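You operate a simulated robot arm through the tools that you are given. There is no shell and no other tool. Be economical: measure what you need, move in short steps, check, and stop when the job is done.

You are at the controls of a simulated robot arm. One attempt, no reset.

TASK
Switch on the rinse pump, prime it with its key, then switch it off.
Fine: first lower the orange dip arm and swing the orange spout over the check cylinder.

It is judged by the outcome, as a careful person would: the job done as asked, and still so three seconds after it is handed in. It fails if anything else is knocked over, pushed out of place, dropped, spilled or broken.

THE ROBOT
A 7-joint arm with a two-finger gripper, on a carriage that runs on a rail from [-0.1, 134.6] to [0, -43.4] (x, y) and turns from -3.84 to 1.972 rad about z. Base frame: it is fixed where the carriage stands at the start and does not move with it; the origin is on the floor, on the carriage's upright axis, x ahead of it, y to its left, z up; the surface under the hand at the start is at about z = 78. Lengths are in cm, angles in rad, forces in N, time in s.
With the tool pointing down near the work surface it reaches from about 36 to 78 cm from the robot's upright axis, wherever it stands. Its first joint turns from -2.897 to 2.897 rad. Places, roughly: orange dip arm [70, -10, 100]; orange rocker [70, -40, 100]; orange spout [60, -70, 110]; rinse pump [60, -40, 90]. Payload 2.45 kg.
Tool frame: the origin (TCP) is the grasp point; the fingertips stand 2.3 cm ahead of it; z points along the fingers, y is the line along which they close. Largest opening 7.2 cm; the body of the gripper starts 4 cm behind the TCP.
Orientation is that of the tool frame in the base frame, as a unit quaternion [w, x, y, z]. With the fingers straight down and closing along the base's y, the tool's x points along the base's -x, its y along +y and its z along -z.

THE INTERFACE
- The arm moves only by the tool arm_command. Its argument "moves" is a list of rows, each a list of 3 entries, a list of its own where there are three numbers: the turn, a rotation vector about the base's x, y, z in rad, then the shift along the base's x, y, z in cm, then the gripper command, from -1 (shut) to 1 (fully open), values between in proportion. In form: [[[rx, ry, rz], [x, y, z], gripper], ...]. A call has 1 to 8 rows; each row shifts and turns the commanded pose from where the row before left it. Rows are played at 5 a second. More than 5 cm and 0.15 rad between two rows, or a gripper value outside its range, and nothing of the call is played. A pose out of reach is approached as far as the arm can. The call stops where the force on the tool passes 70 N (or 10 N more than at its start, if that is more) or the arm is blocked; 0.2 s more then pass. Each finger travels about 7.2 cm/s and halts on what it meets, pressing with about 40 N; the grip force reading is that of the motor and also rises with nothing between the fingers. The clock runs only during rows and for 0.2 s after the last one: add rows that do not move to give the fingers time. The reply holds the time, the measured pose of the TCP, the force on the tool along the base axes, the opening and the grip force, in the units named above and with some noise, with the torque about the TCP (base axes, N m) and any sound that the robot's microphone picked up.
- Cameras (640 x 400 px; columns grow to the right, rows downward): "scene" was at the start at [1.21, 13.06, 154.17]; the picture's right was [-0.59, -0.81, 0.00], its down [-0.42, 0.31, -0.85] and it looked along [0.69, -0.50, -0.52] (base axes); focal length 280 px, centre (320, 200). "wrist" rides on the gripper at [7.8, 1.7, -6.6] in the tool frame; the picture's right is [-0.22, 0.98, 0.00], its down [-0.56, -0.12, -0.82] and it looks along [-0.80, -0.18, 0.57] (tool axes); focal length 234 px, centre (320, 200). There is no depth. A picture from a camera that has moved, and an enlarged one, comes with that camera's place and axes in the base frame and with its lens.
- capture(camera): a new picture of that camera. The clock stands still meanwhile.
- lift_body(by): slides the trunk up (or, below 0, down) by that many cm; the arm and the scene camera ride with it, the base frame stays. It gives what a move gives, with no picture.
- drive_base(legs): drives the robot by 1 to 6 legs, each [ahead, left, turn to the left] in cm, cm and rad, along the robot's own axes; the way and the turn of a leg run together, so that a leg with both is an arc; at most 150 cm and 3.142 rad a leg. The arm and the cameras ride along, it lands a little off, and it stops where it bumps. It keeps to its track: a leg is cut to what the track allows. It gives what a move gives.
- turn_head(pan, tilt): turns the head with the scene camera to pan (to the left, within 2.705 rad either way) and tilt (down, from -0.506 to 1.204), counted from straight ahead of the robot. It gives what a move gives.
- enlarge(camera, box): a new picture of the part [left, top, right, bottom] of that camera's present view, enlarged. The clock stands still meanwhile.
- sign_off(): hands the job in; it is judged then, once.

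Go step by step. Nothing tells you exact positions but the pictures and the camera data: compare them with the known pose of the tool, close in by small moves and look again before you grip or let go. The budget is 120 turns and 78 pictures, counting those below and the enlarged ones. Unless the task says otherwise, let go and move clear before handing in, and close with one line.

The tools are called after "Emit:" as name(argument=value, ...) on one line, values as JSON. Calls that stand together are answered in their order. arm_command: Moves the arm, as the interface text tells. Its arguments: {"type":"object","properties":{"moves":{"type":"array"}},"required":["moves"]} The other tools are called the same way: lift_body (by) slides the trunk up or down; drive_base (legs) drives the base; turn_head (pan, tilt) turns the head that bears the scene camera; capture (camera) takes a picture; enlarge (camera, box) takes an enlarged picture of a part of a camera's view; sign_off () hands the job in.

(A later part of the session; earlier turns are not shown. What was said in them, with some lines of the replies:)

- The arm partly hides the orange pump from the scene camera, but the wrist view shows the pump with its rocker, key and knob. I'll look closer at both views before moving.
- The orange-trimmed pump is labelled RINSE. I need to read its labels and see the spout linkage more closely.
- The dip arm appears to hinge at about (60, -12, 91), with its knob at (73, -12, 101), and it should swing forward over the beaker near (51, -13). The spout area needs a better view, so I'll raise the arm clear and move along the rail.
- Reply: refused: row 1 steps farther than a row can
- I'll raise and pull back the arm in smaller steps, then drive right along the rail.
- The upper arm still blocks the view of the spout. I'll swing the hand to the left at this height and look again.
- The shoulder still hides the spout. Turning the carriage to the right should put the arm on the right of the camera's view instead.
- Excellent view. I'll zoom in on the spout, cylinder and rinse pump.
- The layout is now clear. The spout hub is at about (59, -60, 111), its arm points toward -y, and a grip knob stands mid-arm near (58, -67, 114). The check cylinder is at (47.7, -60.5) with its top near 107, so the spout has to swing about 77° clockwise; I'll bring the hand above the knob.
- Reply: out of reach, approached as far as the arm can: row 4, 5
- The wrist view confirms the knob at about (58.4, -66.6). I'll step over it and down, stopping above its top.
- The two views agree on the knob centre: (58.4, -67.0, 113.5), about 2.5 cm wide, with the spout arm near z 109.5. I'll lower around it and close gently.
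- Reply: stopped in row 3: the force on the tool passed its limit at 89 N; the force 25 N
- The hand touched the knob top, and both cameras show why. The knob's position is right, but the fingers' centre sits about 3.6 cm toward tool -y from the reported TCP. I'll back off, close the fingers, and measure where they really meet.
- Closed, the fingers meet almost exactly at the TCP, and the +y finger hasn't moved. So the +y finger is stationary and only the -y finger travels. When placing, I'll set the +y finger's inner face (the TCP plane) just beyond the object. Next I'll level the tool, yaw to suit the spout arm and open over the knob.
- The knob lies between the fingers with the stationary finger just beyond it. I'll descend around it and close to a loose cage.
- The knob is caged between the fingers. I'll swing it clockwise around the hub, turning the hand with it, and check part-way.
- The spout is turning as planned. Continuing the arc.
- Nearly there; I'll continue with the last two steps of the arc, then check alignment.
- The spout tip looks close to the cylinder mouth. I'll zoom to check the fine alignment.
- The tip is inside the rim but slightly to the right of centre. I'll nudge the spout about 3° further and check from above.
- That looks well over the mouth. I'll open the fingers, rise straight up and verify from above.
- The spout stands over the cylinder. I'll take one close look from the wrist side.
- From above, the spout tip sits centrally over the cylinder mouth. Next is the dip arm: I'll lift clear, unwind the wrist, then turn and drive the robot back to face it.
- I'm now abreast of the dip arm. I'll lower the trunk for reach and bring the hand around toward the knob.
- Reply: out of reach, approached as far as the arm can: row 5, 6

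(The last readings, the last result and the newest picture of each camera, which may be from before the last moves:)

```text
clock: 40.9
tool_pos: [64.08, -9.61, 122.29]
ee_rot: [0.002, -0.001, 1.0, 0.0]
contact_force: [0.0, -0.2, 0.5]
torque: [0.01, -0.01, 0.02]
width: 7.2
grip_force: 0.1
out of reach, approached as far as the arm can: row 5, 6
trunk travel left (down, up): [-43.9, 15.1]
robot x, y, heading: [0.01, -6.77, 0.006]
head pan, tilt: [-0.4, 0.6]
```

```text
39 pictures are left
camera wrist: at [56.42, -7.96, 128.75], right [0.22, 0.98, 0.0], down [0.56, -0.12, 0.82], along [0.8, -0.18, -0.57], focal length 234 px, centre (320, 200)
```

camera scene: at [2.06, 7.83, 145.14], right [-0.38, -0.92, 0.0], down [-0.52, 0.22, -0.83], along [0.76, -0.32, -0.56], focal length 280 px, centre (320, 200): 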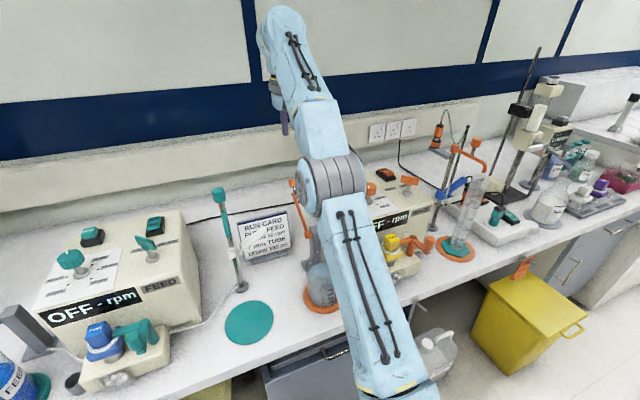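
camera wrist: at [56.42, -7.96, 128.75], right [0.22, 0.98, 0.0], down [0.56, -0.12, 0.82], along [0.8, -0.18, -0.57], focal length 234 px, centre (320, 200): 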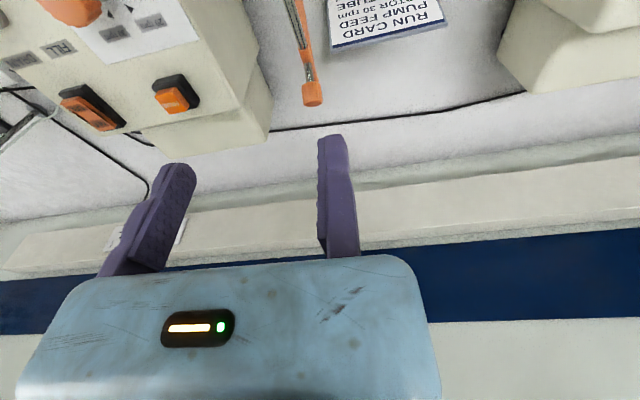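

The knob is at about (72.3, -12.4, 101). I'll set the stationary finger at y ≈ -10.9 and come down over the knob, first to z ≈ 108.

Emit:
arm_command(moves=[[[0, 0, 0], [0, -0.4, -4], 1], [[0, 0, 0], [2.5, -0.4, -4], 1], [[0, 0, 0], [3.2, -0.4, -3], 1], [[0, 0, 0], [2.5, 0, -2], 1], [[0, 0, 0], [0, 0, 0], 1]])

Emit:
capture(camera="wrist")

Emit:
enlarge(camera="scene", box=[220, 130, 380, 310])

```text
clock: 42.0
tool_pos: [72.21, -10.61, 109.02]
ee_rot: [0.0, -0.001, 1.0, 0.001]
contact_force: [1.0, 0.2, -0.1]
torque: [0.01, 0.04, 0.0]
width: 7.18
grip_force: 0.0
trunk travel left (down, up): [-43.9, 15.1]
robot x, y, heading: [0.0, -6.87, 0.004]
head pan, tilt: [-0.4, 0.6]
```

```text
38 pictures are left
camera wrist: at [64.61, -9.0, 115.55], right [0.21, 0.98, 0.0], down [0.56, -0.12, 0.82], along [0.8, -0.18, -0.57], focal length 234 px, centre (320, 200)
```

wrist: 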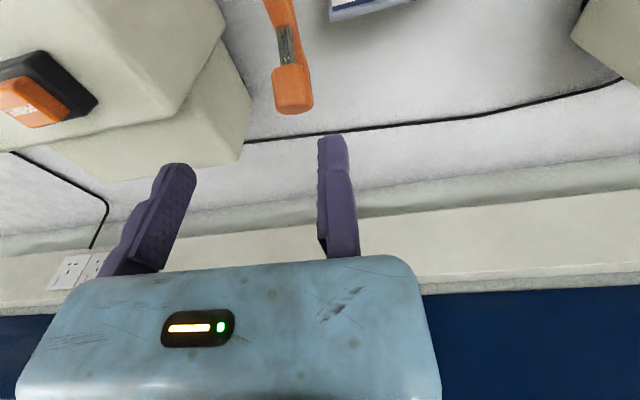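

```text
2.22 times, centred on (300, 220) of scene
camera zoom: at [2.14, 7.84, 145.14], right [-0.38, -0.92, 0.0], down [-0.52, 0.22, -0.82], along [0.76, -0.32, -0.57], focal length 623 px, centre (364, 156)
```

zoom: 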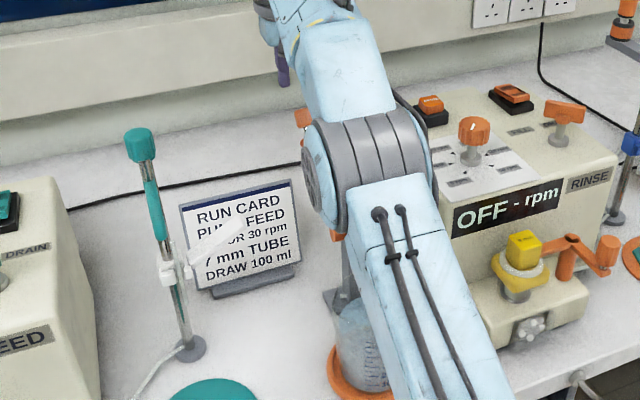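

The knob is between the fingers. I'll shift 0.3 cm toward it, descend to its mid-height and close firmly.

Emit:
arm_command(moves=[[[0, 0, 0], [0, -0.3, -4], 1], [[0, 0, 0], [0, 0, -3.5], 1], [[0, 0, 0], [0, 0, 0], 1], [[0, 0, 0], [0, 0, 0], -0.2], [[0, 0, 0], [0, 0, 0], -0.2], [[0, 0, 0], [0, 0, 0], -0.2]])

Emit:
capture(camera="wrist")

```text
clock: 43.5
tool_pos: [72.18, -11.01, 101.78]
ee_rot: [0.002, -0.001, 1.0, 0.0]
contact_force: [0.5, 0.0, 0.5]
torque: [0.02, 0.01, 0.03]
width: 2.89
grip_force: 0.1
trunk travel left (down, up): [-43.9, 15.1]
robot x, y, heading: [-0.04, -6.88, 0.005]
head pan, tilt: [-0.4, 0.6]
```

```text
36 pictures are left
camera wrist: at [64.65, -9.51, 108.18], right [0.22, 0.98, 0.0], down [0.56, -0.12, 0.82], along [0.8, -0.18, -0.57], focal length 234 px, centre (320, 200)
```

wrist: 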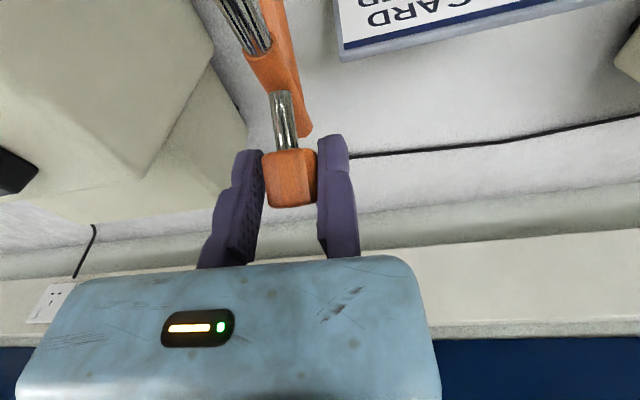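

The knob sits well between the pads. I'll grip it and begin lifting along the arc around the hinge.

Emit:
arm_command(moves=[[[0, 0, 0], [0, 0, 0], -1], [[0, 0, 0], [0, 0, 0], -1], [[0, 0, 0], [-1.22, 0, 1.15], -1], [[0, 0, 0], [-1.34, 0, 1.02], -1], [[0, 0, 0], [0, 0, 0], -1]])

Emit:
capture(camera="wrist")

Emit:
enlarge(camera="scene", box=[220, 130, 380, 310])

```text
clock: 44.6
tool_pos: [69.7, -11.21, 103.96]
ee_rot: [0.002, -0.002, 1.0, -0.001]
contact_force: [9.4, -5.8, 7.2]
torque: [-0.06, -0.56, 0.16]
width: 2.34
grip_force: 45.2
trunk travel left (down, up): [-43.9, 15.1]
robot x, y, heading: [0.03, -6.8, 0.005]
head pan, tilt: [-0.4, 0.6]
```

```text
35 pictures are left
camera wrist: at [62.03, -9.57, 110.45], right [0.21, 0.98, 0.0], down [0.56, -0.12, 0.82], along [0.8, -0.18, -0.57], focal length 234 px, centre (320, 200)
```

wrist: 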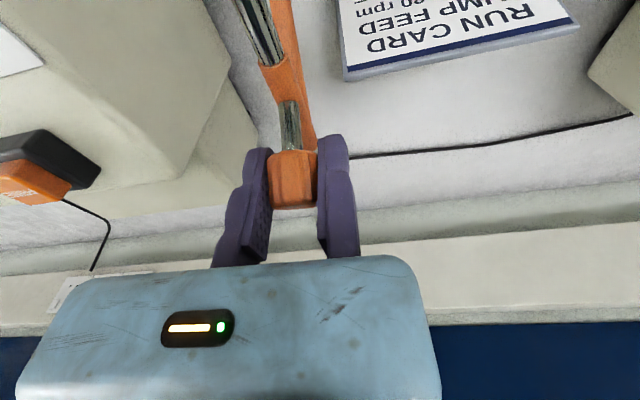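

```text
2.22 times, centred on (300, 220) of scene
camera zoom: at [2.08, 7.76, 145.17], right [-0.38, -0.92, 0.0], down [-0.52, 0.22, -0.82], along [0.76, -0.32, -0.57], focal length 623 px, centre (364, 156)
```

zoom: 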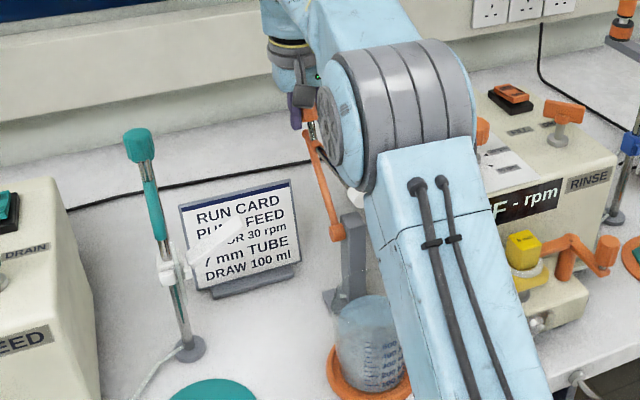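

The lever follows with light forces. Continuing over the top.

Emit:
arm_command(moves=[[[0, 0, 0], [-1.43, 0, 0.87], -1], [[0, 0, 0], [-1.52, 0, 0.72], -1], [[0, 0, 0], [-1.58, 0, 0.56], -1], [[0, 0, 0], [-1.64, 0, 0.36], -1], [[0, 0, 0], [-1.67, 0, 0.2], -1], [[0, 0, 0], [0, 0, 0], -1]])

Emit:
capture(camera="wrist")

Emit:
enlarge(camera="scene", box=[220, 130, 380, 310])

```text
clock: 46.0
tool_pos: [61.84, -10.86, 106.57]
ee_rot: [0.001, -0.003, 1.0, 0.001]
contact_force: [-0.4, 1.0, 0.6]
torque: [-0.02, -0.02, 0.01]
width: 0.0
grip_force: 28.1
trunk travel left (down, up): [-43.9, 15.1]
robot x, y, heading: [-0.06, -7.17, 0.005]
head pan, tilt: [-0.4, 0.6]
```

```text
33 pictures are left
camera wrist: at [54.2, -9.31, 113.1], right [0.21, 0.98, 0.0], down [0.56, -0.12, 0.82], along [0.8, -0.17, -0.57], focal length 234 px, centre (320, 200)
```

wrist: 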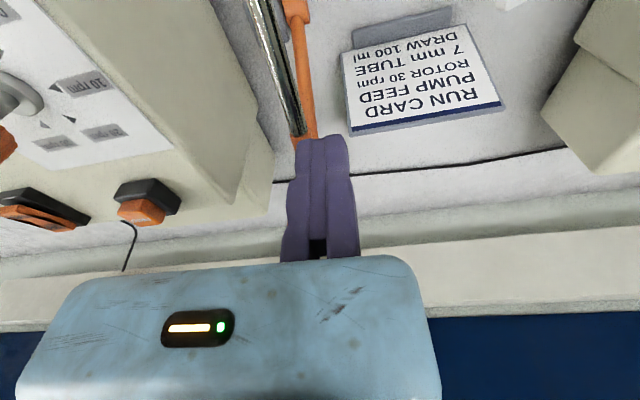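

```text
2.22 times, centred on (300, 220) of scene
camera zoom: at [2.01, 7.85, 145.14], right [-0.38, -0.92, 0.0], down [-0.52, 0.22, -0.83], along [0.76, -0.32, -0.56], focal length 623 px, centre (364, 156)
```

zoom: 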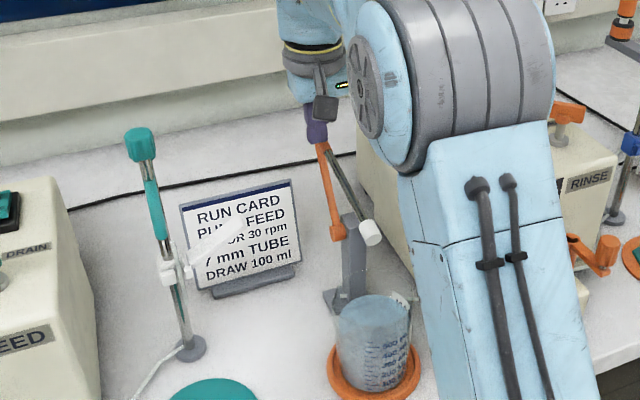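

The knob slipped out, but the lever has swung part-way up and is staying there. I'll lift clear, open, and look again.

Emit:
arm_command(moves=[[[0, 0, 0], [0, 0, 3], -1], [[0, 0, 0], [0, 0, 4], -1], [[0, 0, 0], [0, 0, 0], 1], [[0, 0, 0], [0, 0, 0], 1], [[0, 0, 0], [0, 0, 0], 1]])

Emit:
capture(camera="wrist")

Emit:
enlarge(camera="scene", box=[240, 150, 340, 310])

```text
clock: 47.2
tool_pos: [61.78, -11.2, 113.62]
ee_rot: [0.001, -0.001, 1.0, 0.0]
contact_force: [-0.2, 0.3, 0.2]
torque: [0.02, -0.03, -0.04]
width: 7.19
grip_force: 0.0
trunk travel left (down, up): [-43.9, 15.1]
robot x, y, heading: [0.09, -7.51, 0.002]
head pan, tilt: [-0.4, 0.6]
```

```text
31 pictures are left
camera wrist: at [54.19, -9.47, 120.18], right [0.22, 0.98, 0.0], down [0.56, -0.12, 0.82], along [0.8, -0.18, -0.57], focal length 234 px, centre (320, 200)
```

wrist: 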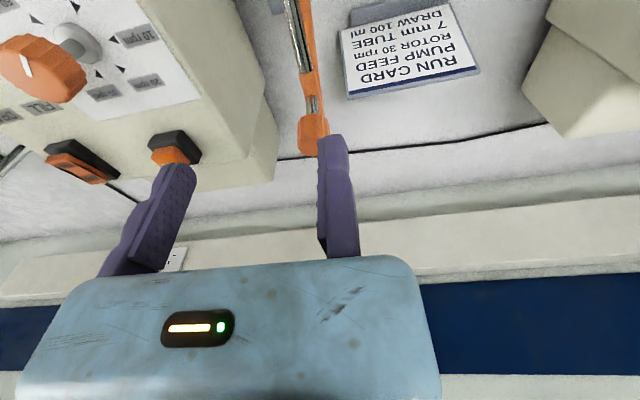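

```text
2.50 times, centred on (290, 230) of scene
camera zoom: at [2.04, 7.83, 145.14], right [-0.38, -0.92, 0.0], down [-0.52, 0.22, -0.83], along [0.76, -0.32, -0.56], focal length 701 px, centre (395, 125)
```

zoom: 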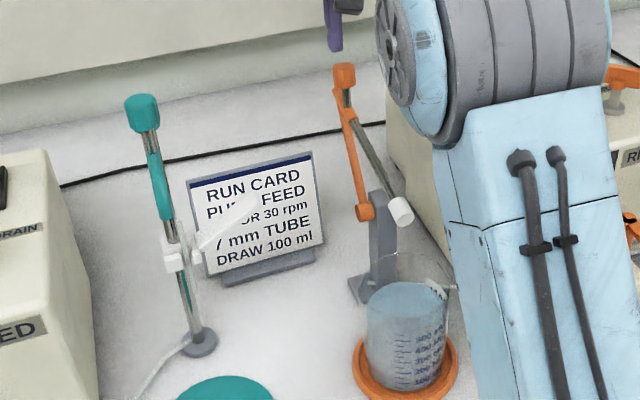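

Both views now put the knob at (64.3, -12.3, 107.3), which gives a better hinge estimate: (59.4, 91.7), radius 16.3. I'll re-grip the knob and follow the corrected arc.

Emit:
arm_command(moves=[[[0, 0, 0], [2.5, 0.1, -2], 1], [[0, 0, 0], [0, 0, -4.2], 1], [[0, 0, 0], [0, 0, 0], -0.2], [[0, 0, 0], [0, 0, 0], -0.2], [[0, 0, 0], [0, 0, 0], -1], [[0, 0, 0], [0, 0, 0], -1]])

Emit:
capture(camera="wrist")

```text
clock: 48.6
tool_pos: [64.28, -11.38, 107.4]
ee_rot: [0.0, 0.0, 1.0, -0.001]
contact_force: [0.2, -9.4, -1.2]
torque: [-0.28, -0.14, -0.13]
width: 2.28
grip_force: 45.2
trunk travel left (down, up): [-43.9, 15.1]
robot x, y, heading: [0.14, -7.16, 0.01]
head pan, tilt: [-0.4, 0.6]
```

```text
29 pictures are left
camera wrist: at [56.7, -9.58, 113.99], right [0.22, 0.98, 0.0], down [0.56, -0.12, 0.82], along [0.8, -0.18, -0.57], focal length 234 px, centre (320, 200)
```

wrist: 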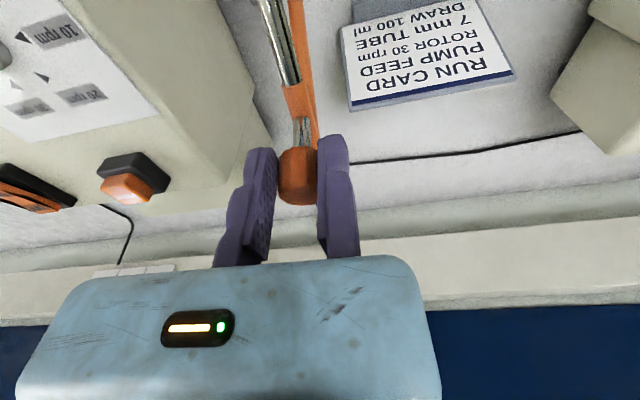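

The knob is gripped squarely. I'll carry it over the top with a small y correction.

Emit:
arm_command(moves=[[[0, 0, 0], [-1.67, -0.1, 0.43], -1], [[0, 0, 0], [-1.69, -0.1, 0.25], -1], [[0, 0, 0], [-1.71, 0, 0.07], -1], [[0, 0, 0], [0, 0, 0], -1]])

Emit:
capture(camera="wrist")

```text
clock: 49.6
tool_pos: [59.19, -11.19, 108.22]
ee_rot: [0.001, -0.001, 1.0, 0.001]
contact_force: [1.1, 0.3, 0.6]
torque: [0.04, 0.0, 0.03]
width: 0.0
grip_force: 28.4
trunk travel left (down, up): [-43.9, 15.1]
robot x, y, heading: [0.12, -7.61, 0.006]
head pan, tilt: [-0.4, 0.6]
```

```text
28 pictures are left
camera wrist: at [51.59, -9.53, 114.73], right [0.22, 0.98, 0.0], down [0.56, -0.12, 0.82], along [0.8, -0.18, -0.57], focal length 234 px, centre (320, 200)
```

wrist: 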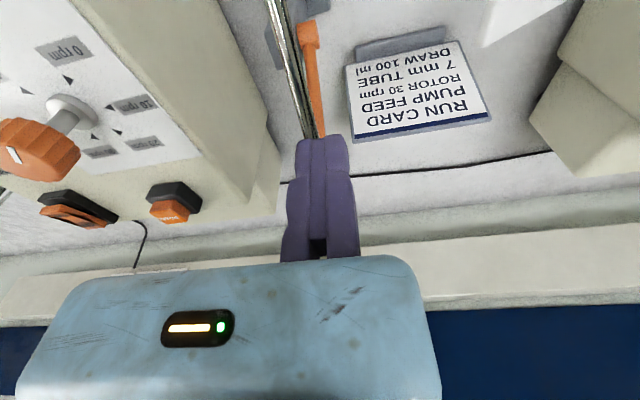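

The pads slid off again, as the hinge seems stiff for a friction grip. I'll push from behind instead, using the closed fingers on the far side of the knob.

Emit:
arm_command(moves=[[[0, 0, 0], [0, 0, 4.5], -1], [[0, 0, 0], [3, -0.5, 1.5], -1], [[0, 0, 0], [3.5, -0.5, 0], -1], [[0, 0, 0], [2.5, 0, 0], -1], [[0, 0, 0], [0, 0, 0], -1]])

Emit:
capture(camera="wrist")

Emit:
enlarge(camera="scene", box=[240, 130, 340, 290])

```text
clock: 50.9
tool_pos: [68.42, -12.19, 114.18]
ee_rot: [0.0, -0.001, 1.0, -0.001]
contact_force: [1.3, -0.2, -0.5]
torque: [0.0, 0.01, 0.0]
width: 0.01
grip_force: 28.7
trunk travel left (down, up): [-43.9, 15.1]
robot x, y, heading: [0.17, -6.87, 0.002]
head pan, tilt: [-0.4, 0.6]
```

```text
27 pictures are left
camera wrist: at [60.76, -10.54, 120.64], right [0.22, 0.98, 0.0], down [0.56, -0.12, 0.82], along [0.8, -0.18, -0.57], focal length 234 px, centre (320, 200)
```

wrist: 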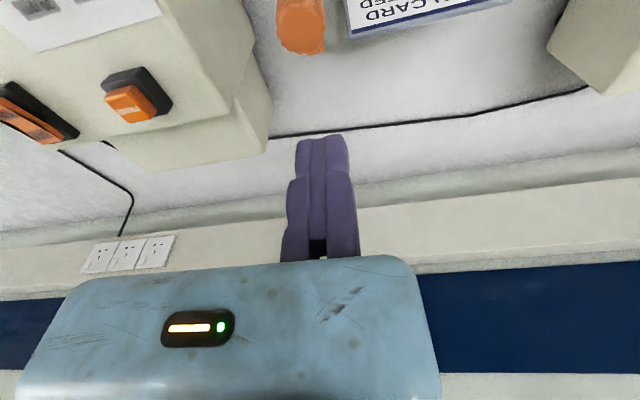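

```text
2.50 times, centred on (290, 210) of scene
camera zoom: at [2.09, 7.83, 145.14], right [-0.38, -0.92, 0.0], down [-0.52, 0.22, -0.82], along [0.76, -0.32, -0.57], focal length 701 px, centre (395, 175)
```

zoom: 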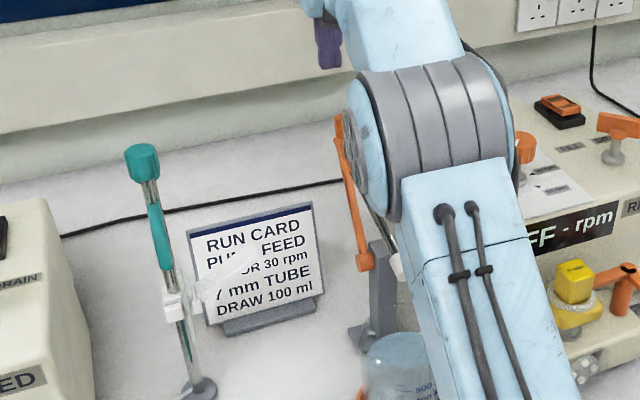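

The lever is unchanged: knob at (64.5, -12.4, 107.5). I'll lower the closed fingers behind it and push slowly toward -x.

Emit:
arm_command(moves=[[[0, 0, 0], [-0.6, -0.1, -3.5], -1], [[0, 0, 0], [0, 0, -3.6], -1], [[0, 0, 0], [-1, 0, 0], -1], [[0, 0, 0], [-1, 0, 0.1], -1], [[0, 0, 0], [-1, 0, 0.1], -1], [[0, 0, 0], [-1, 0, 0], -1], [[0, 0, 0], [0, 0, 0], -1]])

Emit:
capture(camera="wrist")

```text
clock: 52.5
tool_pos: [63.56, -12.37, 107.13]
ee_rot: [0.001, -0.001, 1.0, 0.0]
contact_force: [0.0, 0.8, 0.1]
torque: [0.01, 0.0, 0.0]
width: 0.0
grip_force: 27.7
trunk travel left (down, up): [-43.9, 15.1]
robot x, y, heading: [0.04, -6.98, 0.01]
head pan, tilt: [-0.4, 0.6]
```

```text
25 pictures are left
camera wrist: at [56.01, -10.67, 113.72], right [0.22, 0.98, 0.0], down [0.56, -0.12, 0.82], along [0.8, -0.18, -0.57], focal length 234 px, centre (320, 200)
```

wrist: 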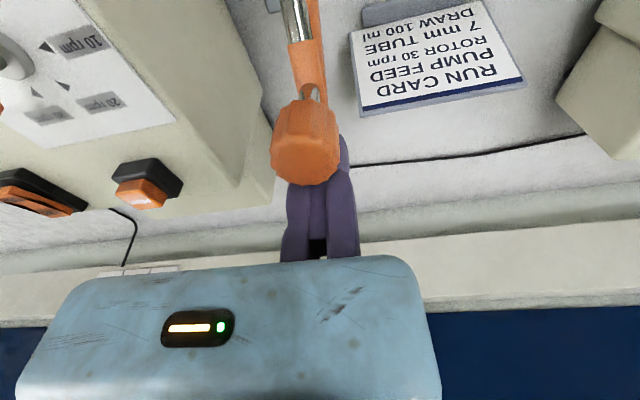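

The push works and the knob is riding in front of the fingers. Continuing slowly along the arc.

Emit:
arm_command(moves=[[[0, 0, 0], [-1.2, 0, 0], -1], [[0, 0, 0], [-1.2, 0, 0], -1], [[0, 0, 0], [-1.2, 0, -0.1], -1], [[0, 0, 0], [-1.2, 0, -0.1], -1], [[0, 0, 0], [-1.2, 0, -0.2], -1], [[0, 0, 0], [0, 0, 0], -1]])

Emit:
capture(camera="wrist")

Emit:
enlarge(camera="scene", box=[220, 110, 380, 310])

```text
clock: 53.9
tool_pos: [57.71, -12.39, 107.08]
ee_rot: [0.002, -0.001, 1.0, -0.001]
contact_force: [-1.9, 1.4, 21.1]
torque: [0.03, -0.01, 0.03]
width: 0.6
grip_force: 27.8
trunk travel left (down, up): [-43.9, 15.1]
robot x, y, heading: [0.07, -7.31, 0.006]
head pan, tilt: [-0.4, 0.6]
```

```text
24 pictures are left
camera wrist: at [49.96, -10.65, 113.53], right [0.22, 0.98, 0.0], down [0.56, -0.12, 0.82], along [0.8, -0.18, -0.57], focal length 234 px, centre (320, 200)
```

wrist: 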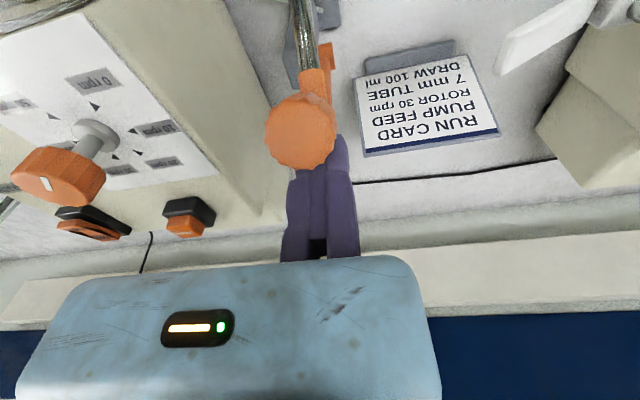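

```text
2.00 times, centred on (300, 210) of scene
camera zoom: at [1.87, 7.86, 145.16], right [-0.38, -0.92, 0.0], down [-0.52, 0.22, -0.83], along [0.76, -0.32, -0.56], focal length 561 px, centre (360, 180)
```

zoom: 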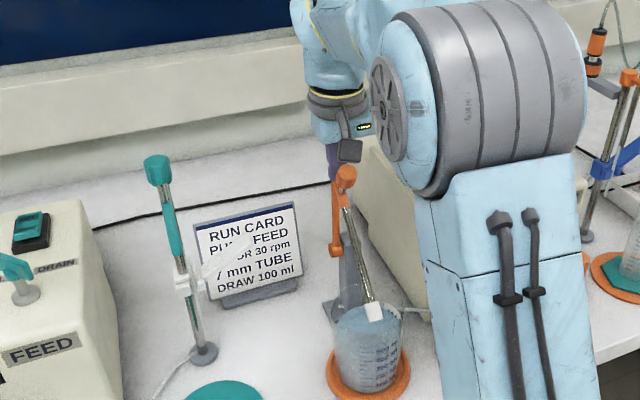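

The fingertips are resting in the nook between knob and bar (a little upward force), and the dip tube's white end is moving in over the beaker. I'll ease up slightly and follow the arc of that nook.

Emit:
arm_command(moves=[[[0, 0, 0], [0, 0, 0.6], -1], [[0, 0, 0], [-1.4, 0, -0.26], -1], [[0, 0, 0], [-1.37, 0, -0.4], -1], [[0, 0, 0], [-1.31, 0, -0.54], -1], [[0, 0, 0], [0, 0, 0], -1]])

Emit:
enlarge(camera="scene", box=[260, 150, 360, 320])

```text
clock: 55.0
tool_pos: [53.54, -12.38, 106.26]
ee_rot: [0.002, 0.0, 1.0, 0.0]
contact_force: [-0.6, 0.0, -0.3]
torque: [-0.01, 0.01, 0.02]
width: 0.0
grip_force: 28.3
trunk travel left (down, up): [-43.9, 15.1]
robot x, y, heading: [-0.03, -7.56, 0.01]
head pan, tilt: [-0.4, 0.6]
```

```text
2.35 times, centred on (310, 235) of scene
camera zoom: at [2.02, 7.83, 145.14], right [-0.38, -0.92, 0.0], down [-0.52, 0.22, -0.83], along [0.76, -0.32, -0.56], focal length 660 px, centre (344, 118)
```

zoom: 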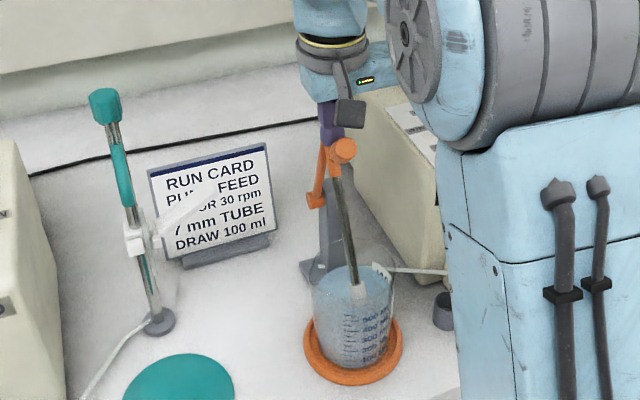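

The dip tube is entering the beaker. Continuing down with short steps.

Emit:
arm_command(moves=[[[0, 0, 0], [-1.26, 0, -0.68], -1], [[0, 0, 0], [-1.17, 0, -0.81], -1], [[0, 0, 0], [-1.08, 0, -0.92], -1], [[0, 0, 0], [0, 0, 0], -1]])

Emit:
enlarge(camera="scene", box=[260, 150, 360, 320])

```text
clock: 56.0
tool_pos: [50.17, -12.39, 103.83]
ee_rot: [0.001, -0.001, 1.0, 0.001]
contact_force: [-0.2, 0.2, 0.4]
torque: [-0.02, 0.02, 0.01]
width: 0.0
grip_force: 28.7
trunk travel left (down, up): [-43.9, 15.1]
robot x, y, heading: [-0.11, -7.16, 0.001]
head pan, tilt: [-0.4, 0.6]
```

```text
2.35 times, centred on (310, 235) of scene
camera zoom: at [2.04, 7.83, 145.14], right [-0.38, -0.92, 0.0], down [-0.52, 0.22, -0.83], along [0.76, -0.32, -0.56], focal length 660 px, centre (344, 118)
```

zoom: 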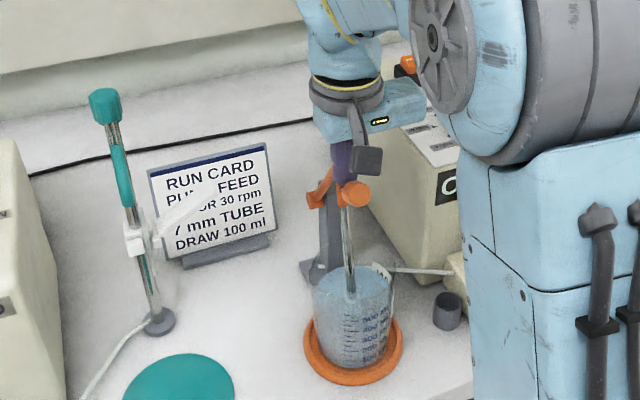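

The tube is well inside the beaker and nearly upright. Two more steps to reach its rest.

Emit:
arm_command(moves=[[[0, 0, 0], [-0.99, 0, -1.03], -1], [[0, 0, 0], [-0.86, 0, -1.13], -1], [[0, 0, 0], [0, 0, 0], -1]])

Emit:
enlarge(camera="scene", box=[260, 150, 360, 320])

```text
clock: 56.9
tool_pos: [48.3, -12.39, 101.59]
ee_rot: [0.001, 0.0, 1.0, 0.0]
contact_force: [0.2, -0.5, -0.8]
torque: [0.0, -0.03, -0.02]
width: 0.01
grip_force: 28.1
trunk travel left (down, up): [-43.9, 15.1]
robot x, y, heading: [-0.35, -7.15, 0.012]
head pan, tilt: [-0.4, 0.6]
```

```text
2.35 times, centred on (310, 235) of scene
camera zoom: at [2.04, 7.83, 145.14], right [-0.38, -0.92, 0.0], down [-0.52, 0.22, -0.83], along [0.76, -0.32, -0.56], focal length 660 px, centre (344, 118)
```

zoom: 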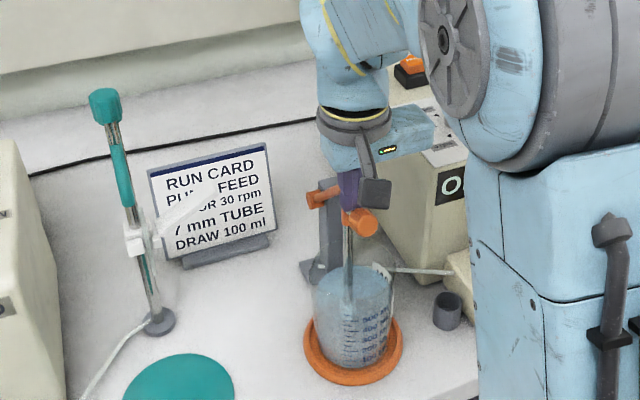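

The tube hangs upright in the liquid. I'll press lightly once more to find out whether the arm is on its stop.

Emit:
arm_command(moves=[[[0, 0, 0], [-0.3, 0, -0.6], -1], [[0, 0, 0], [-0.2, 0, -0.6], -1], [[0, 0, 0], [0, 0, 0], -1]])

Emit:
enlarge(camera="scene", box=[260, 150, 360, 320])

```text
clock: 57.6
tool_pos: [47.86, -12.29, 101.0]
ee_rot: [0.008, -0.002, 1.0, -0.001]
contact_force: [16.3, 0.8, 60.6]
torque: [-0.01, 0.01, -0.03]
width: 0.61
grip_force: 28.5
trunk travel left (down, up): [-43.9, 15.1]
robot x, y, heading: [-0.03, -7.09, 0.002]
head pan, tilt: [-0.4, 0.6]
```

```text
2.35 times, centred on (310, 235) of scene
camera zoom: at [1.87, 7.87, 145.22], right [-0.38, -0.92, 0.0], down [-0.52, 0.22, -0.83], along [0.76, -0.32, -0.56], focal length 660 px, centre (344, 118)
```

zoom: 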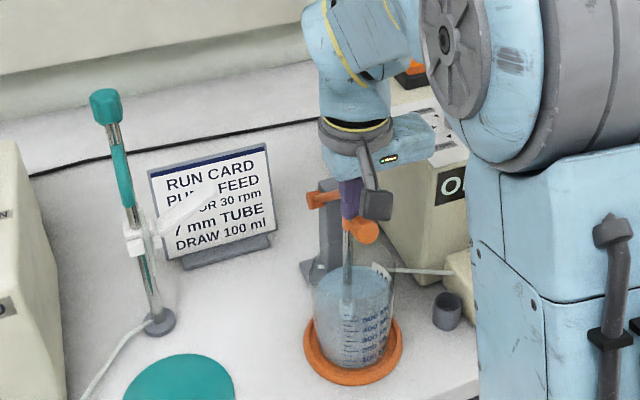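

The arm is on its stop (a firm 60 N with no further motion), so the dip arm is down. I'll lift away, raise well clear and drive in front of the rinse pump.

Emit:
arm_command(moves=[[[0, 0, 0], [0.2, 0, 3], -1], [[0, 0, 0], [0, 0, 4.5], -1], [[0, 0, 0], [0, 0, 4.5], -1], [[0, 0, 0], [0, 0, 4.5], -1], [[0, 0, 0], [0, 0, 4.5], -1]])

Emit:
drive_base(legs=[[0, -28, 0]])

Emit:
arm_command(moves=[[[0, 0, 0], [3, 0, 0], -1], [[0, 0, 0], [4, 0, -2], -1], [[0, 0, 0], [4, 0, -2], -1], [[0, 0, 0], [4, 0, -2], -1], [[0, 0, 0], [3, 0, -2], -1]])

Emit:
capture(camera="wrist")

Emit:
capture(camera="scene")

```text
clock: 58.9
tool_pos: [48.03, -12.32, 121.36]
ee_rot: [0.001, -0.002, 1.0, 0.0]
contact_force: [0.5, -0.1, -0.8]
torque: [0.01, 0.01, -0.03]
width: 0.01
grip_force: 28.0
trunk travel left (down, up): [-43.9, 15.1]
robot x, y, heading: [0.33, -6.79, 0.001]
head pan, tilt: [-0.4, 0.6]
```

```text
clock: 60.8
tool_pos: [48.03, -40.24, 121.42]
ee_rot: [0.001, -0.002, 1.0, 0.0]
contact_force: [0.0, 0.1, 0.9]
torque: [0.02, 0.0, -0.03]
width: 0.0
grip_force: 28.8
trunk travel left (down, up): [-43.9, 15.1]
robot x, y, heading: [-0.18, -34.67, 0.007]
head pan, tilt: [-0.4, 0.6]
```

```text
clock: 62.0
tool_pos: [65.99, -40.11, 113.4]
ee_rot: [0.001, -0.002, 1.0, 0.0]
contact_force: [-0.7, 0.2, -0.7]
torque: [-0.01, -0.02, 0.01]
width: 0.0
grip_force: 28.5
trunk travel left (down, up): [-43.9, 15.1]
robot x, y, heading: [0.2, -35.15, 0.007]
head pan, tilt: [-0.4, 0.6]
```

```text
18 pictures are left
camera wrist: at [58.4, -38.52, 119.96], right [0.21, 0.98, 0.0], down [0.56, -0.12, 0.82], along [0.8, -0.18, -0.57], focal length 234 px, centre (320, 200)
```

wrist: 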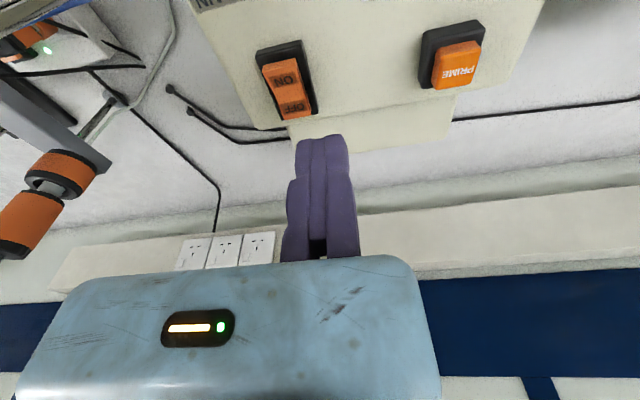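

```text
17 pictures are left
camera scene: at [2.02, -20.09, 145.15], right [-0.38, -0.92, 0.0], down [-0.52, 0.22, -0.83], along [0.76, -0.32, -0.56], focal length 280 px, centre (320, 200)
```

scene: 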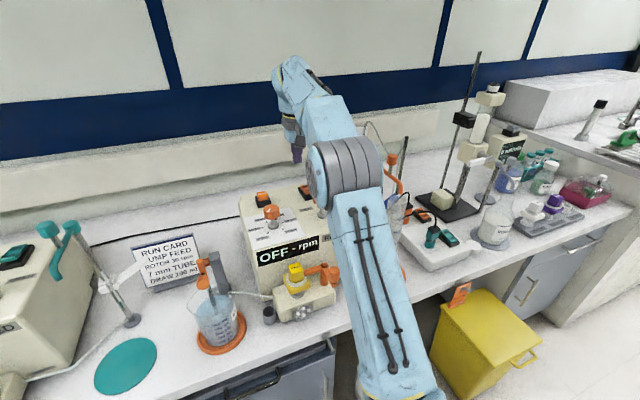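

The wrist view confirms ON at (67.4, -43.5, 100.7), OFF near x 70.2, and PRIME at (68.7, -30.4, 102). I'll move the closed fingertips over the ON half and press in small steps.

Emit:
arm_command(moves=[[[0, 0, 0], [1.2, -3.3, 0], -1], [[0, 0, 0], [0, 0, -4], -1], [[0, 0, 0], [0, 0, -4], -1], [[0, 0, 0], [0, 0, -1], -1], [[0, 0, 0], [0, 0, -0.6], -1]])

Emit:
capture(camera="wrist")

```text
clock: 63.2
tool_pos: [67.2, -43.49, 103.78]
ee_rot: [0.002, -0.002, 1.0, 0.0]
contact_force: [0.2, 0.2, -0.3]
torque: [0.0, -0.01, 0.01]
width: 0.0
grip_force: 28.1
trunk travel left (down, up): [-43.9, 15.1]
robot x, y, heading: [-0.06, -35.53, 0.002]
head pan, tilt: [-0.4, 0.6]
```

```text
16 pictures are left
camera wrist: at [59.53, -41.86, 110.31], right [0.21, 0.98, 0.0], down [0.56, -0.12, 0.82], along [0.8, -0.18, -0.57], focal length 234 px, centre (320, 200)
```

wrist: 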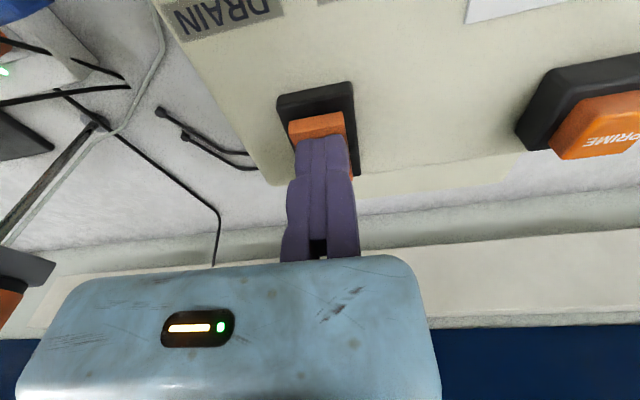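

The fingertips are centred over the ON half, just above it. Pressing down in small steps.

Emit:
arm_command(moves=[[[0, 0, 0], [0, 0, -0.4], -1], [[0, 0, 0], [0, 0, -0.3], -1], [[0, 0, 0], [0, 0, -0.3], -1], [[0, 0, 0], [0, 0, -0.3], -1], [[0, 0, 0], [0, 0, -0.3], -1]])

Emit:
enlarge(camera="scene", box=[230, 170, 350, 290])

```text
clock: 64.4
tool_pos: [67.13, -43.57, 103.02]
ee_rot: [0.008, -0.002, 1.0, -0.001]
contact_force: [13.2, -1.6, 50.7]
torque: [0.1, -0.7, -0.01]
width: 0.6
grip_force: 28.7
trunk travel left (down, up): [-43.9, 15.1]
robot x, y, heading: [-0.02, -35.23, 0.004]
head pan, tilt: [-0.4, 0.6]
```

```text
3.33 times, centred on (290, 230) of scene
camera zoom: at [1.77, -20.06, 145.23], right [-0.38, -0.92, 0.0], down [-0.52, 0.22, -0.83], along [0.76, -0.32, -0.56], focal length 935 px, centre (420, 100)
```

zoom: 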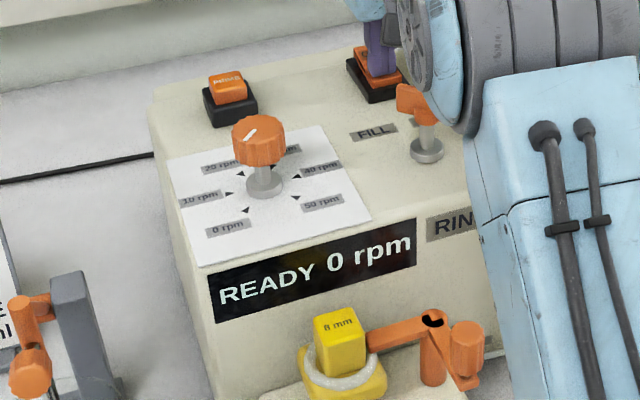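

The display now reads "READY 0 rpm", so the pump is on. I'll lift, move over PRIME and press it.

Emit:
arm_command(moves=[[[0, 0, 0], [0, 0, 4], -1], [[0, 0, 0], [0, 0, 2], -1], [[0, 0, 0], [0.5, 4.5, 0], -1], [[0, 0, 0], [0.5, 4.5, 0], -1], [[0, 0, 0], [0.5, 4.1, 0], -1], [[0, 0, 0], [0, 0, -3], -1]])

Emit:
capture(camera="wrist")

```text
clock: 65.8
tool_pos: [68.56, -30.25, 105.14]
ee_rot: [0.002, -0.002, 1.0, 0.0]
contact_force: [0.6, 0.5, 0.8]
torque: [-0.02, 0.01, -0.03]
width: 0.0
grip_force: 28.5
trunk travel left (down, up): [-43.9, 15.1]
robot x, y, heading: [0.02, -35.18, 0.004]
head pan, tilt: [-0.4, 0.6]
```

```text
14 pictures are left
camera wrist: at [60.97, -28.64, 111.74], right [0.21, 0.98, 0.0], down [0.56, -0.12, 0.82], along [0.8, -0.18, -0.57], focal length 234 px, centre (320, 200)
```

wrist: 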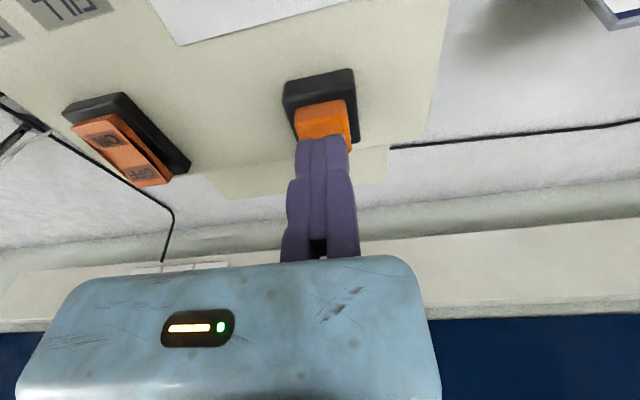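

The fingertips are directly over the PRIME key. Pressing gently.

Emit:
arm_command(moves=[[[0, 0, 0], [0, -0.1, -0.4], -1], [[0, 0, 0], [0, 0, -0.4], -1], [[0, 0, 0], [0, 0, -0.3], -1], [[0, 0, 0], [0, 0, -0.3], -1], [[0, 0, 0], [0, 0, -0.3], -1]])

Emit:
enlarge(camera="scene", box=[230, 170, 350, 290])

```text
clock: 67.0
tool_pos: [68.75, -30.36, 103.5]
ee_rot: [0.002, -0.003, 1.0, 0.0]
contact_force: [0.6, 1.0, 4.3]
torque: [0.0, -0.01, -0.01]
width: 0.59
grip_force: 28.2
trunk travel left (down, up): [-43.9, 15.1]
robot x, y, heading: [-0.32, -35.01, 0.008]
head pan, tilt: [-0.4, 0.6]
heard: click
```

```text
3.33 times, centred on (290, 230) of scene
camera zoom: at [2.0, -20.09, 145.15], right [-0.38, -0.92, 0.0], down [-0.52, 0.22, -0.83], along [0.76, -0.32, -0.56], focal length 935 px, centre (420, 100)
```

zoom: 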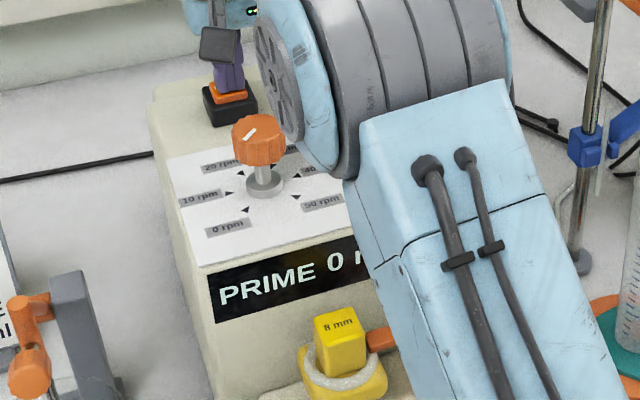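

A click, and the display shows "PRIME". I'll hold briefly, check, then release.

Emit:
arm_command(moves=[[[0, 0, 0], [0, 0, 0], -1], [[0, 0, 0], [0, 0, 0], -1], [[0, 0, 0], [0, 0, 0], -1], [[0, 0, 0], [0, 0, 0], -1]])

Emit:
capture(camera="scene")

Emit:
arm_command(moves=[[[0, 0, 0], [0, 0, 2], -1], [[0, 0, 0], [0, 0, 3], -1], [[0, 0, 0], [0, 0, 2], -1]])

Emit:
enlarge(camera="scene", box=[230, 170, 350, 290])

```text
clock: 68.0
tool_pos: [68.71, -30.48, 103.64]
ee_rot: [0.002, -0.003, 1.0, 0.001]
contact_force: [1.9, 0.5, 5.5]
torque: [0.03, -0.06, -0.04]
width: 0.59
grip_force: 28.3
trunk travel left (down, up): [-43.9, 15.1]
robot x, y, heading: [-0.08, -35.36, 0.011]
head pan, tilt: [-0.4, 0.6]
```

```text
12 pictures are left
camera scene: at [2.0, -20.09, 145.15], right [-0.38, -0.92, 0.0], down [-0.52, 0.22, -0.83], along [0.76, -0.32, -0.56], focal length 280 px, centre (320, 200)
```

scene: 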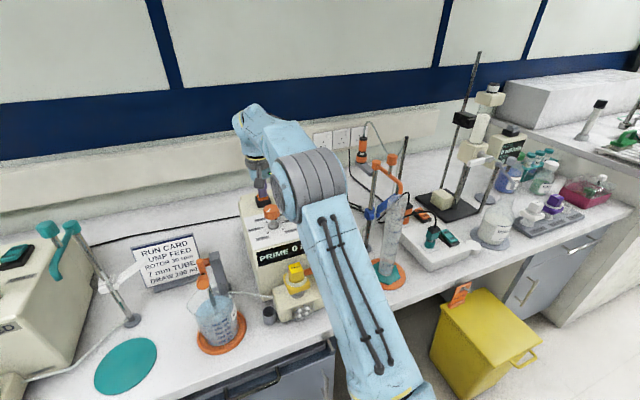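

```text
clock: 68.8
tool_pos: [68.64, -30.34, 110.53]
ee_rot: [0.001, -0.002, 1.0, 0.0]
contact_force: [-0.5, 0.3, -1.0]
torque: [0.01, 0.01, -0.01]
width: 0.0
grip_force: 28.5
trunk travel left (down, up): [-43.9, 15.1]
robot x, y, heading: [0.09, -35.18, 0.007]
head pan, tilt: [-0.4, 0.6]
```

```text
3.33 times, centred on (290, 230) of scene
camera zoom: at [2.02, -20.09, 145.14], right [-0.38, -0.92, 0.0], down [-0.52, 0.22, -0.83], along [0.76, -0.32, -0.56], focal length 935 px, centre (420, 100)
```

zoom: 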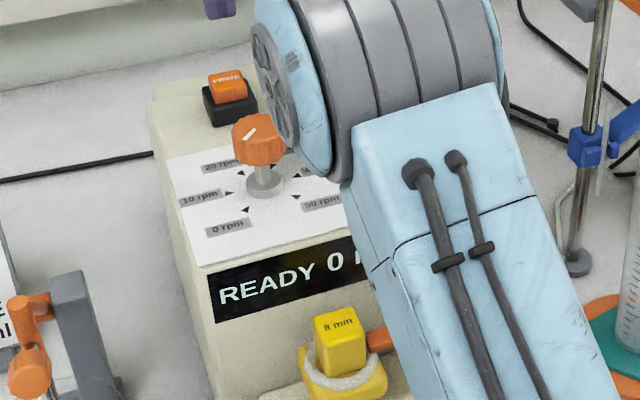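

PRIME showed while the key was held, then it returned to READY. I'll check the spout and cylinder for any sign of liquid.

Emit:
enlarge(camera="scene", box=[350, 140, 420, 300])

```text
2.50 times, centred on (385, 220) of scene
camera zoom: at [2.02, -20.09, 145.14], right [-0.38, -0.92, 0.0], down [-0.52, 0.22, -0.83], along [0.76, -0.32, -0.56], focal length 701 px, centre (158, 150)
```

zoom: 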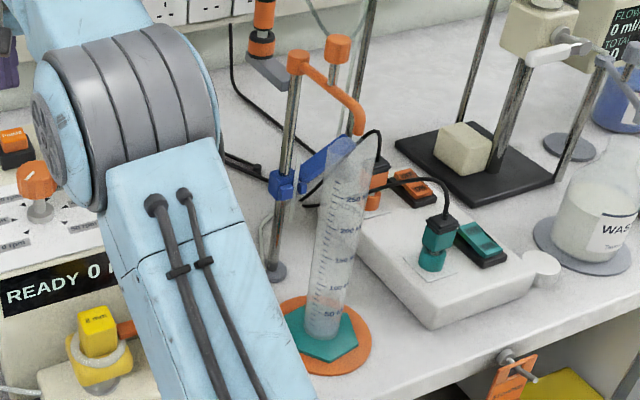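

There's a flow/total display in the background; it may show whether priming delivered anything.

Emit:
enlarge(camera="scene", box=[450, 110, 550, 190])

```text
5.00 times, centred on (500, 150) of scene
camera zoom: at [2.02, -20.09, 145.14], right [-0.38, -0.92, 0.0], down [-0.52, 0.22, -0.83], along [0.76, -0.32, -0.56], focal length 1402 px, centre (-580, 450)
```

zoom: 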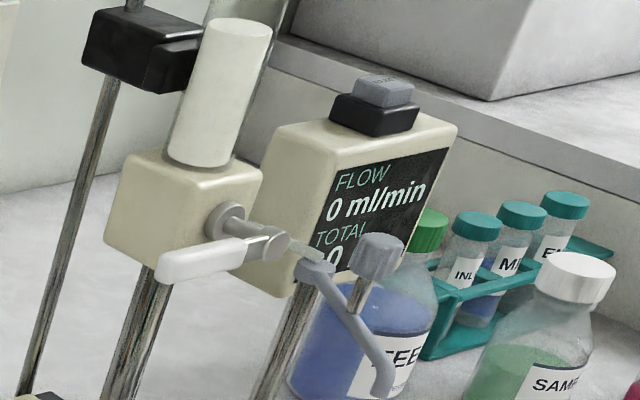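

That meter belongs to another line, so it tells me nothing about the rinse pump. As the first hold was short, I'll give the key one longer hold of about 3 s to prime properly, and watch the display.

Emit:
arm_command(moves=[[[0, 0, 0], [0, 0, -3], -1], [[0, 0, 0], [0, 0, -3], -1], [[0, 0, 0], [0, 0, -0.6], -1], [[0, 0, 0], [0, 0, -0.5], -1], [[0, 0, 0], [0, 0, 0], -1], [[0, 0, 0], [0, 0, 0], -1], [[0, 0, 0], [0, 0, 0], -1], [[0, 0, 0], [0, 0, 0], -1]])

Emit:
arm_command(moves=[[[0, 0, 0], [0, 0, 0], -1], [[0, 0, 0], [0, 0, 0], -1], [[0, 0, 0], [0, 0, 0], -1], [[0, 0, 0], [0, 0, 0], -1], [[0, 0, 0], [0, 0, 0], -1], [[0, 0, 0], [0, 0, 0], -1], [[0, 0, 0], [0, 0, 0], -1], [[0, 0, 0], [0, 0, 0], -1]])

Emit:
enlarge(camera="scene", box=[230, 140, 430, 300])

```text
clock: 70.6
tool_pos: [68.61, -30.46, 103.57]
ee_rot: [0.001, -0.003, 1.0, 0.0]
contact_force: [1.9, 0.5, 6.7]
torque: [-0.01, -0.07, 0.01]
width: 0.59
grip_force: 28.5
trunk travel left (down, up): [-43.9, 15.1]
robot x, y, heading: [-0.09, -35.13, 0.005]
head pan, tilt: [-0.4, 0.6]
heard: click
```

```text
clock: 72.4
tool_pos: [68.62, -30.42, 103.51]
ee_rot: [0.001, -0.002, 1.0, 0.0]
contact_force: [1.2, -0.4, 7.9]
torque: [-0.05, -0.01, -0.01]
width: 0.63
grip_force: 28.4
trunk travel left (down, up): [-43.9, 15.1]
robot x, y, heading: [-0.25, -35.47, 0.008]
head pan, tilt: [-0.4, 0.6]
```

```text
2.50 times, centred on (330, 220) of scene
camera zoom: at [1.99, -20.1, 145.15], right [-0.38, -0.92, 0.0], down [-0.52, 0.22, -0.83], along [0.76, -0.32, -0.56], focal length 701 px, centre (295, 150)
```

zoom: 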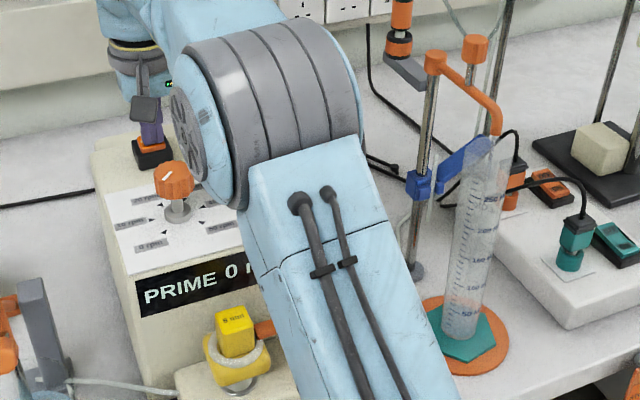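

PRIME is active again while held, with no other change. I'll release and move over the OFF half of the rocker.

Emit:
arm_command(moves=[[[0, 0, 0], [0, 0, 3], -1], [[0, 0, 0], [0, 0, 3], -1], [[0, 0, 0], [0.6, -4.5, 0], -1], [[0, 0, 0], [0.6, -4.5, 0], -1], [[0, 0, 0], [0.7, -4.3, 0], -1], [[0, 0, 0], [0, 0, -3], -1], [[0, 0, 0], [0, 0, -1], -1]])

Emit:
capture(camera="wrist")

```text
clock: 74.0
tool_pos: [70.6, -43.8, 105.38]
ee_rot: [0.002, -0.002, 1.0, 0.0]
contact_force: [0.2, 0.7, -0.4]
torque: [-0.01, 0.01, -0.01]
width: 0.0
grip_force: 28.7
trunk travel left (down, up): [-43.9, 15.1]
robot x, y, heading: [-0.11, -34.95, 0.01]
head pan, tilt: [-0.4, 0.6]
```

```text
7 pictures are left
camera wrist: at [62.96, -42.14, 111.93], right [0.21, 0.98, 0.0], down [0.56, -0.12, 0.82], along [0.8, -0.18, -0.57], focal length 234 px, centre (320, 200)
```

wrist: 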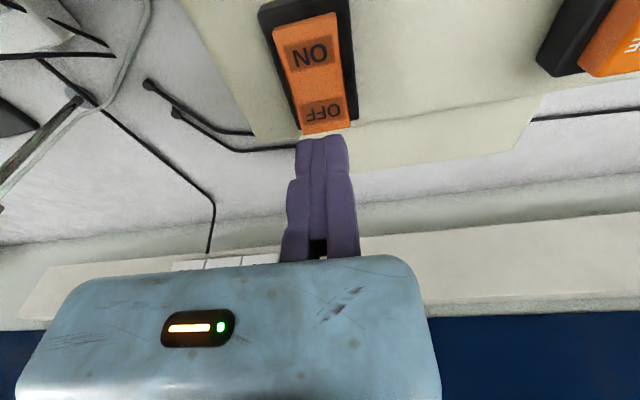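

The OFF half lies directly under the fingertips. Pressing down in small steps.

Emit:
arm_command(moves=[[[0, 0, 0], [-0.2, 0.1, -0.8], -1], [[0, 0, 0], [0, 0, -0.4], -1], [[0, 0, 0], [0, 0, -0.4], -1], [[0, 0, 0], [0, 0, -0.4], -1], [[0, 0, 0], [0, 0, -0.4], -1], [[0, 0, 0], [0, 0, -0.4], -1]])

Emit:
enlarge(camera="scene", box=[230, 170, 350, 290])

```text
clock: 75.4
tool_pos: [70.4, -43.72, 103.09]
ee_rot: [0.005, -0.002, 1.0, -0.001]
contact_force: [10.0, -0.1, 24.9]
torque: [0.03, -0.06, -0.32]
width: 0.61
grip_force: 28.6
trunk travel left (down, up): [-43.9, 15.1]
robot x, y, heading: [0.23, -35.29, 0.008]
head pan, tilt: [-0.4, 0.6]
```

```text
3.33 times, centred on (290, 230) of scene
camera zoom: at [1.93, -20.07, 145.2], right [-0.38, -0.92, 0.0], down [-0.52, 0.22, -0.83], along [0.76, -0.32, -0.56], focal length 935 px, centre (420, 100)
```

zoom: 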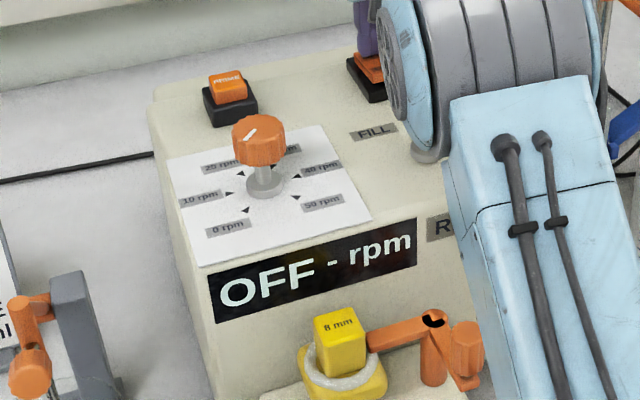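

The display reads "OFF", so the pump is switched off. I'll lift clear and check the whole scene once.

Emit:
arm_command(moves=[[[0, 0, 0], [0, 0, 3], -1], [[0, 0, 0], [0, 0, 4.5], -1], [[0, 0, 0], [-2, 0, 4], -1], [[0, 0, 0], [-4, 0, 3], -1], [[0, 0, 0], [-4, 0, 2], -1], [[0, 0, 0], [-4, 0, 2], -1]])

Emit:
capture(camera="scene")

Emit:
enlarge(camera="scene", box=[170, 230, 350, 360])

```text
clock: 76.8
tool_pos: [56.48, -43.75, 121.11]
ee_rot: [0.0, -0.002, 1.0, 0.0]
contact_force: [0.1, -0.4, -0.2]
torque: [0.0, 0.03, 0.0]
width: 0.0
grip_force: 28.7
trunk travel left (down, up): [-43.9, 15.1]
robot x, y, heading: [-0.3, -34.91, 0.006]
head pan, tilt: [-0.4, 0.6]
```

```text
5 pictures are left
camera scene: at [2.06, -20.09, 145.14], right [-0.38, -0.92, 0.0], down [-0.52, 0.22, -0.82], along [0.76, -0.32, -0.57], focal length 280 px, centre (320, 200)
```

scene: 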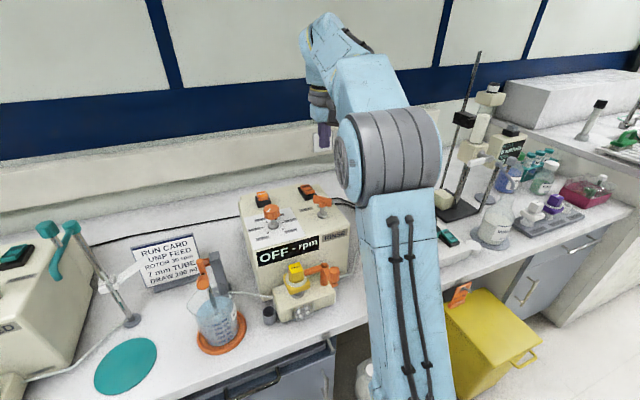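

```text
3.08 times, centred on (260, 295) of scene
camera zoom: at [2.06, -20.09, 145.14], right [-0.38, -0.92, 0.0], down [-0.52, 0.22, -0.82], along [0.76, -0.32, -0.57], focal length 863 px, centre (505, -92)
```

zoom: 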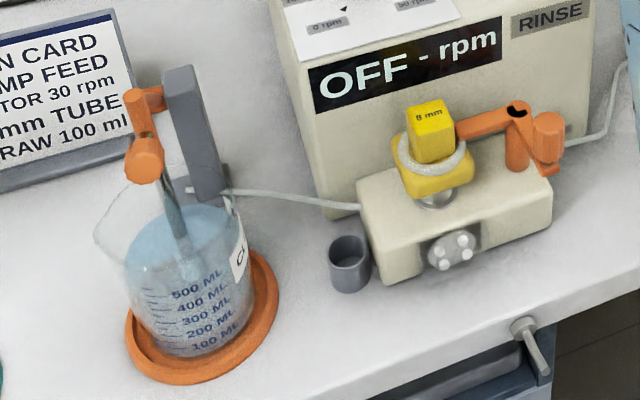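

The dip tube sits in the beaker, the display reads OFF, and nothing is disturbed where I can see. The spout was over the cylinder when last seen and I haven't touched it since, so I'm handing in.

Emit:
sign_off()

```text
The job is handed in.
```

The orange dip arm is down in the beaker and the orange spout is over the check cylinder. The rinse pump was switched on, primed with its key and switched off: I pressed the key twice, about 1 s then 3 s. The display read PRIME at 0 rpm, and I saw no liquid reach the cylinder.
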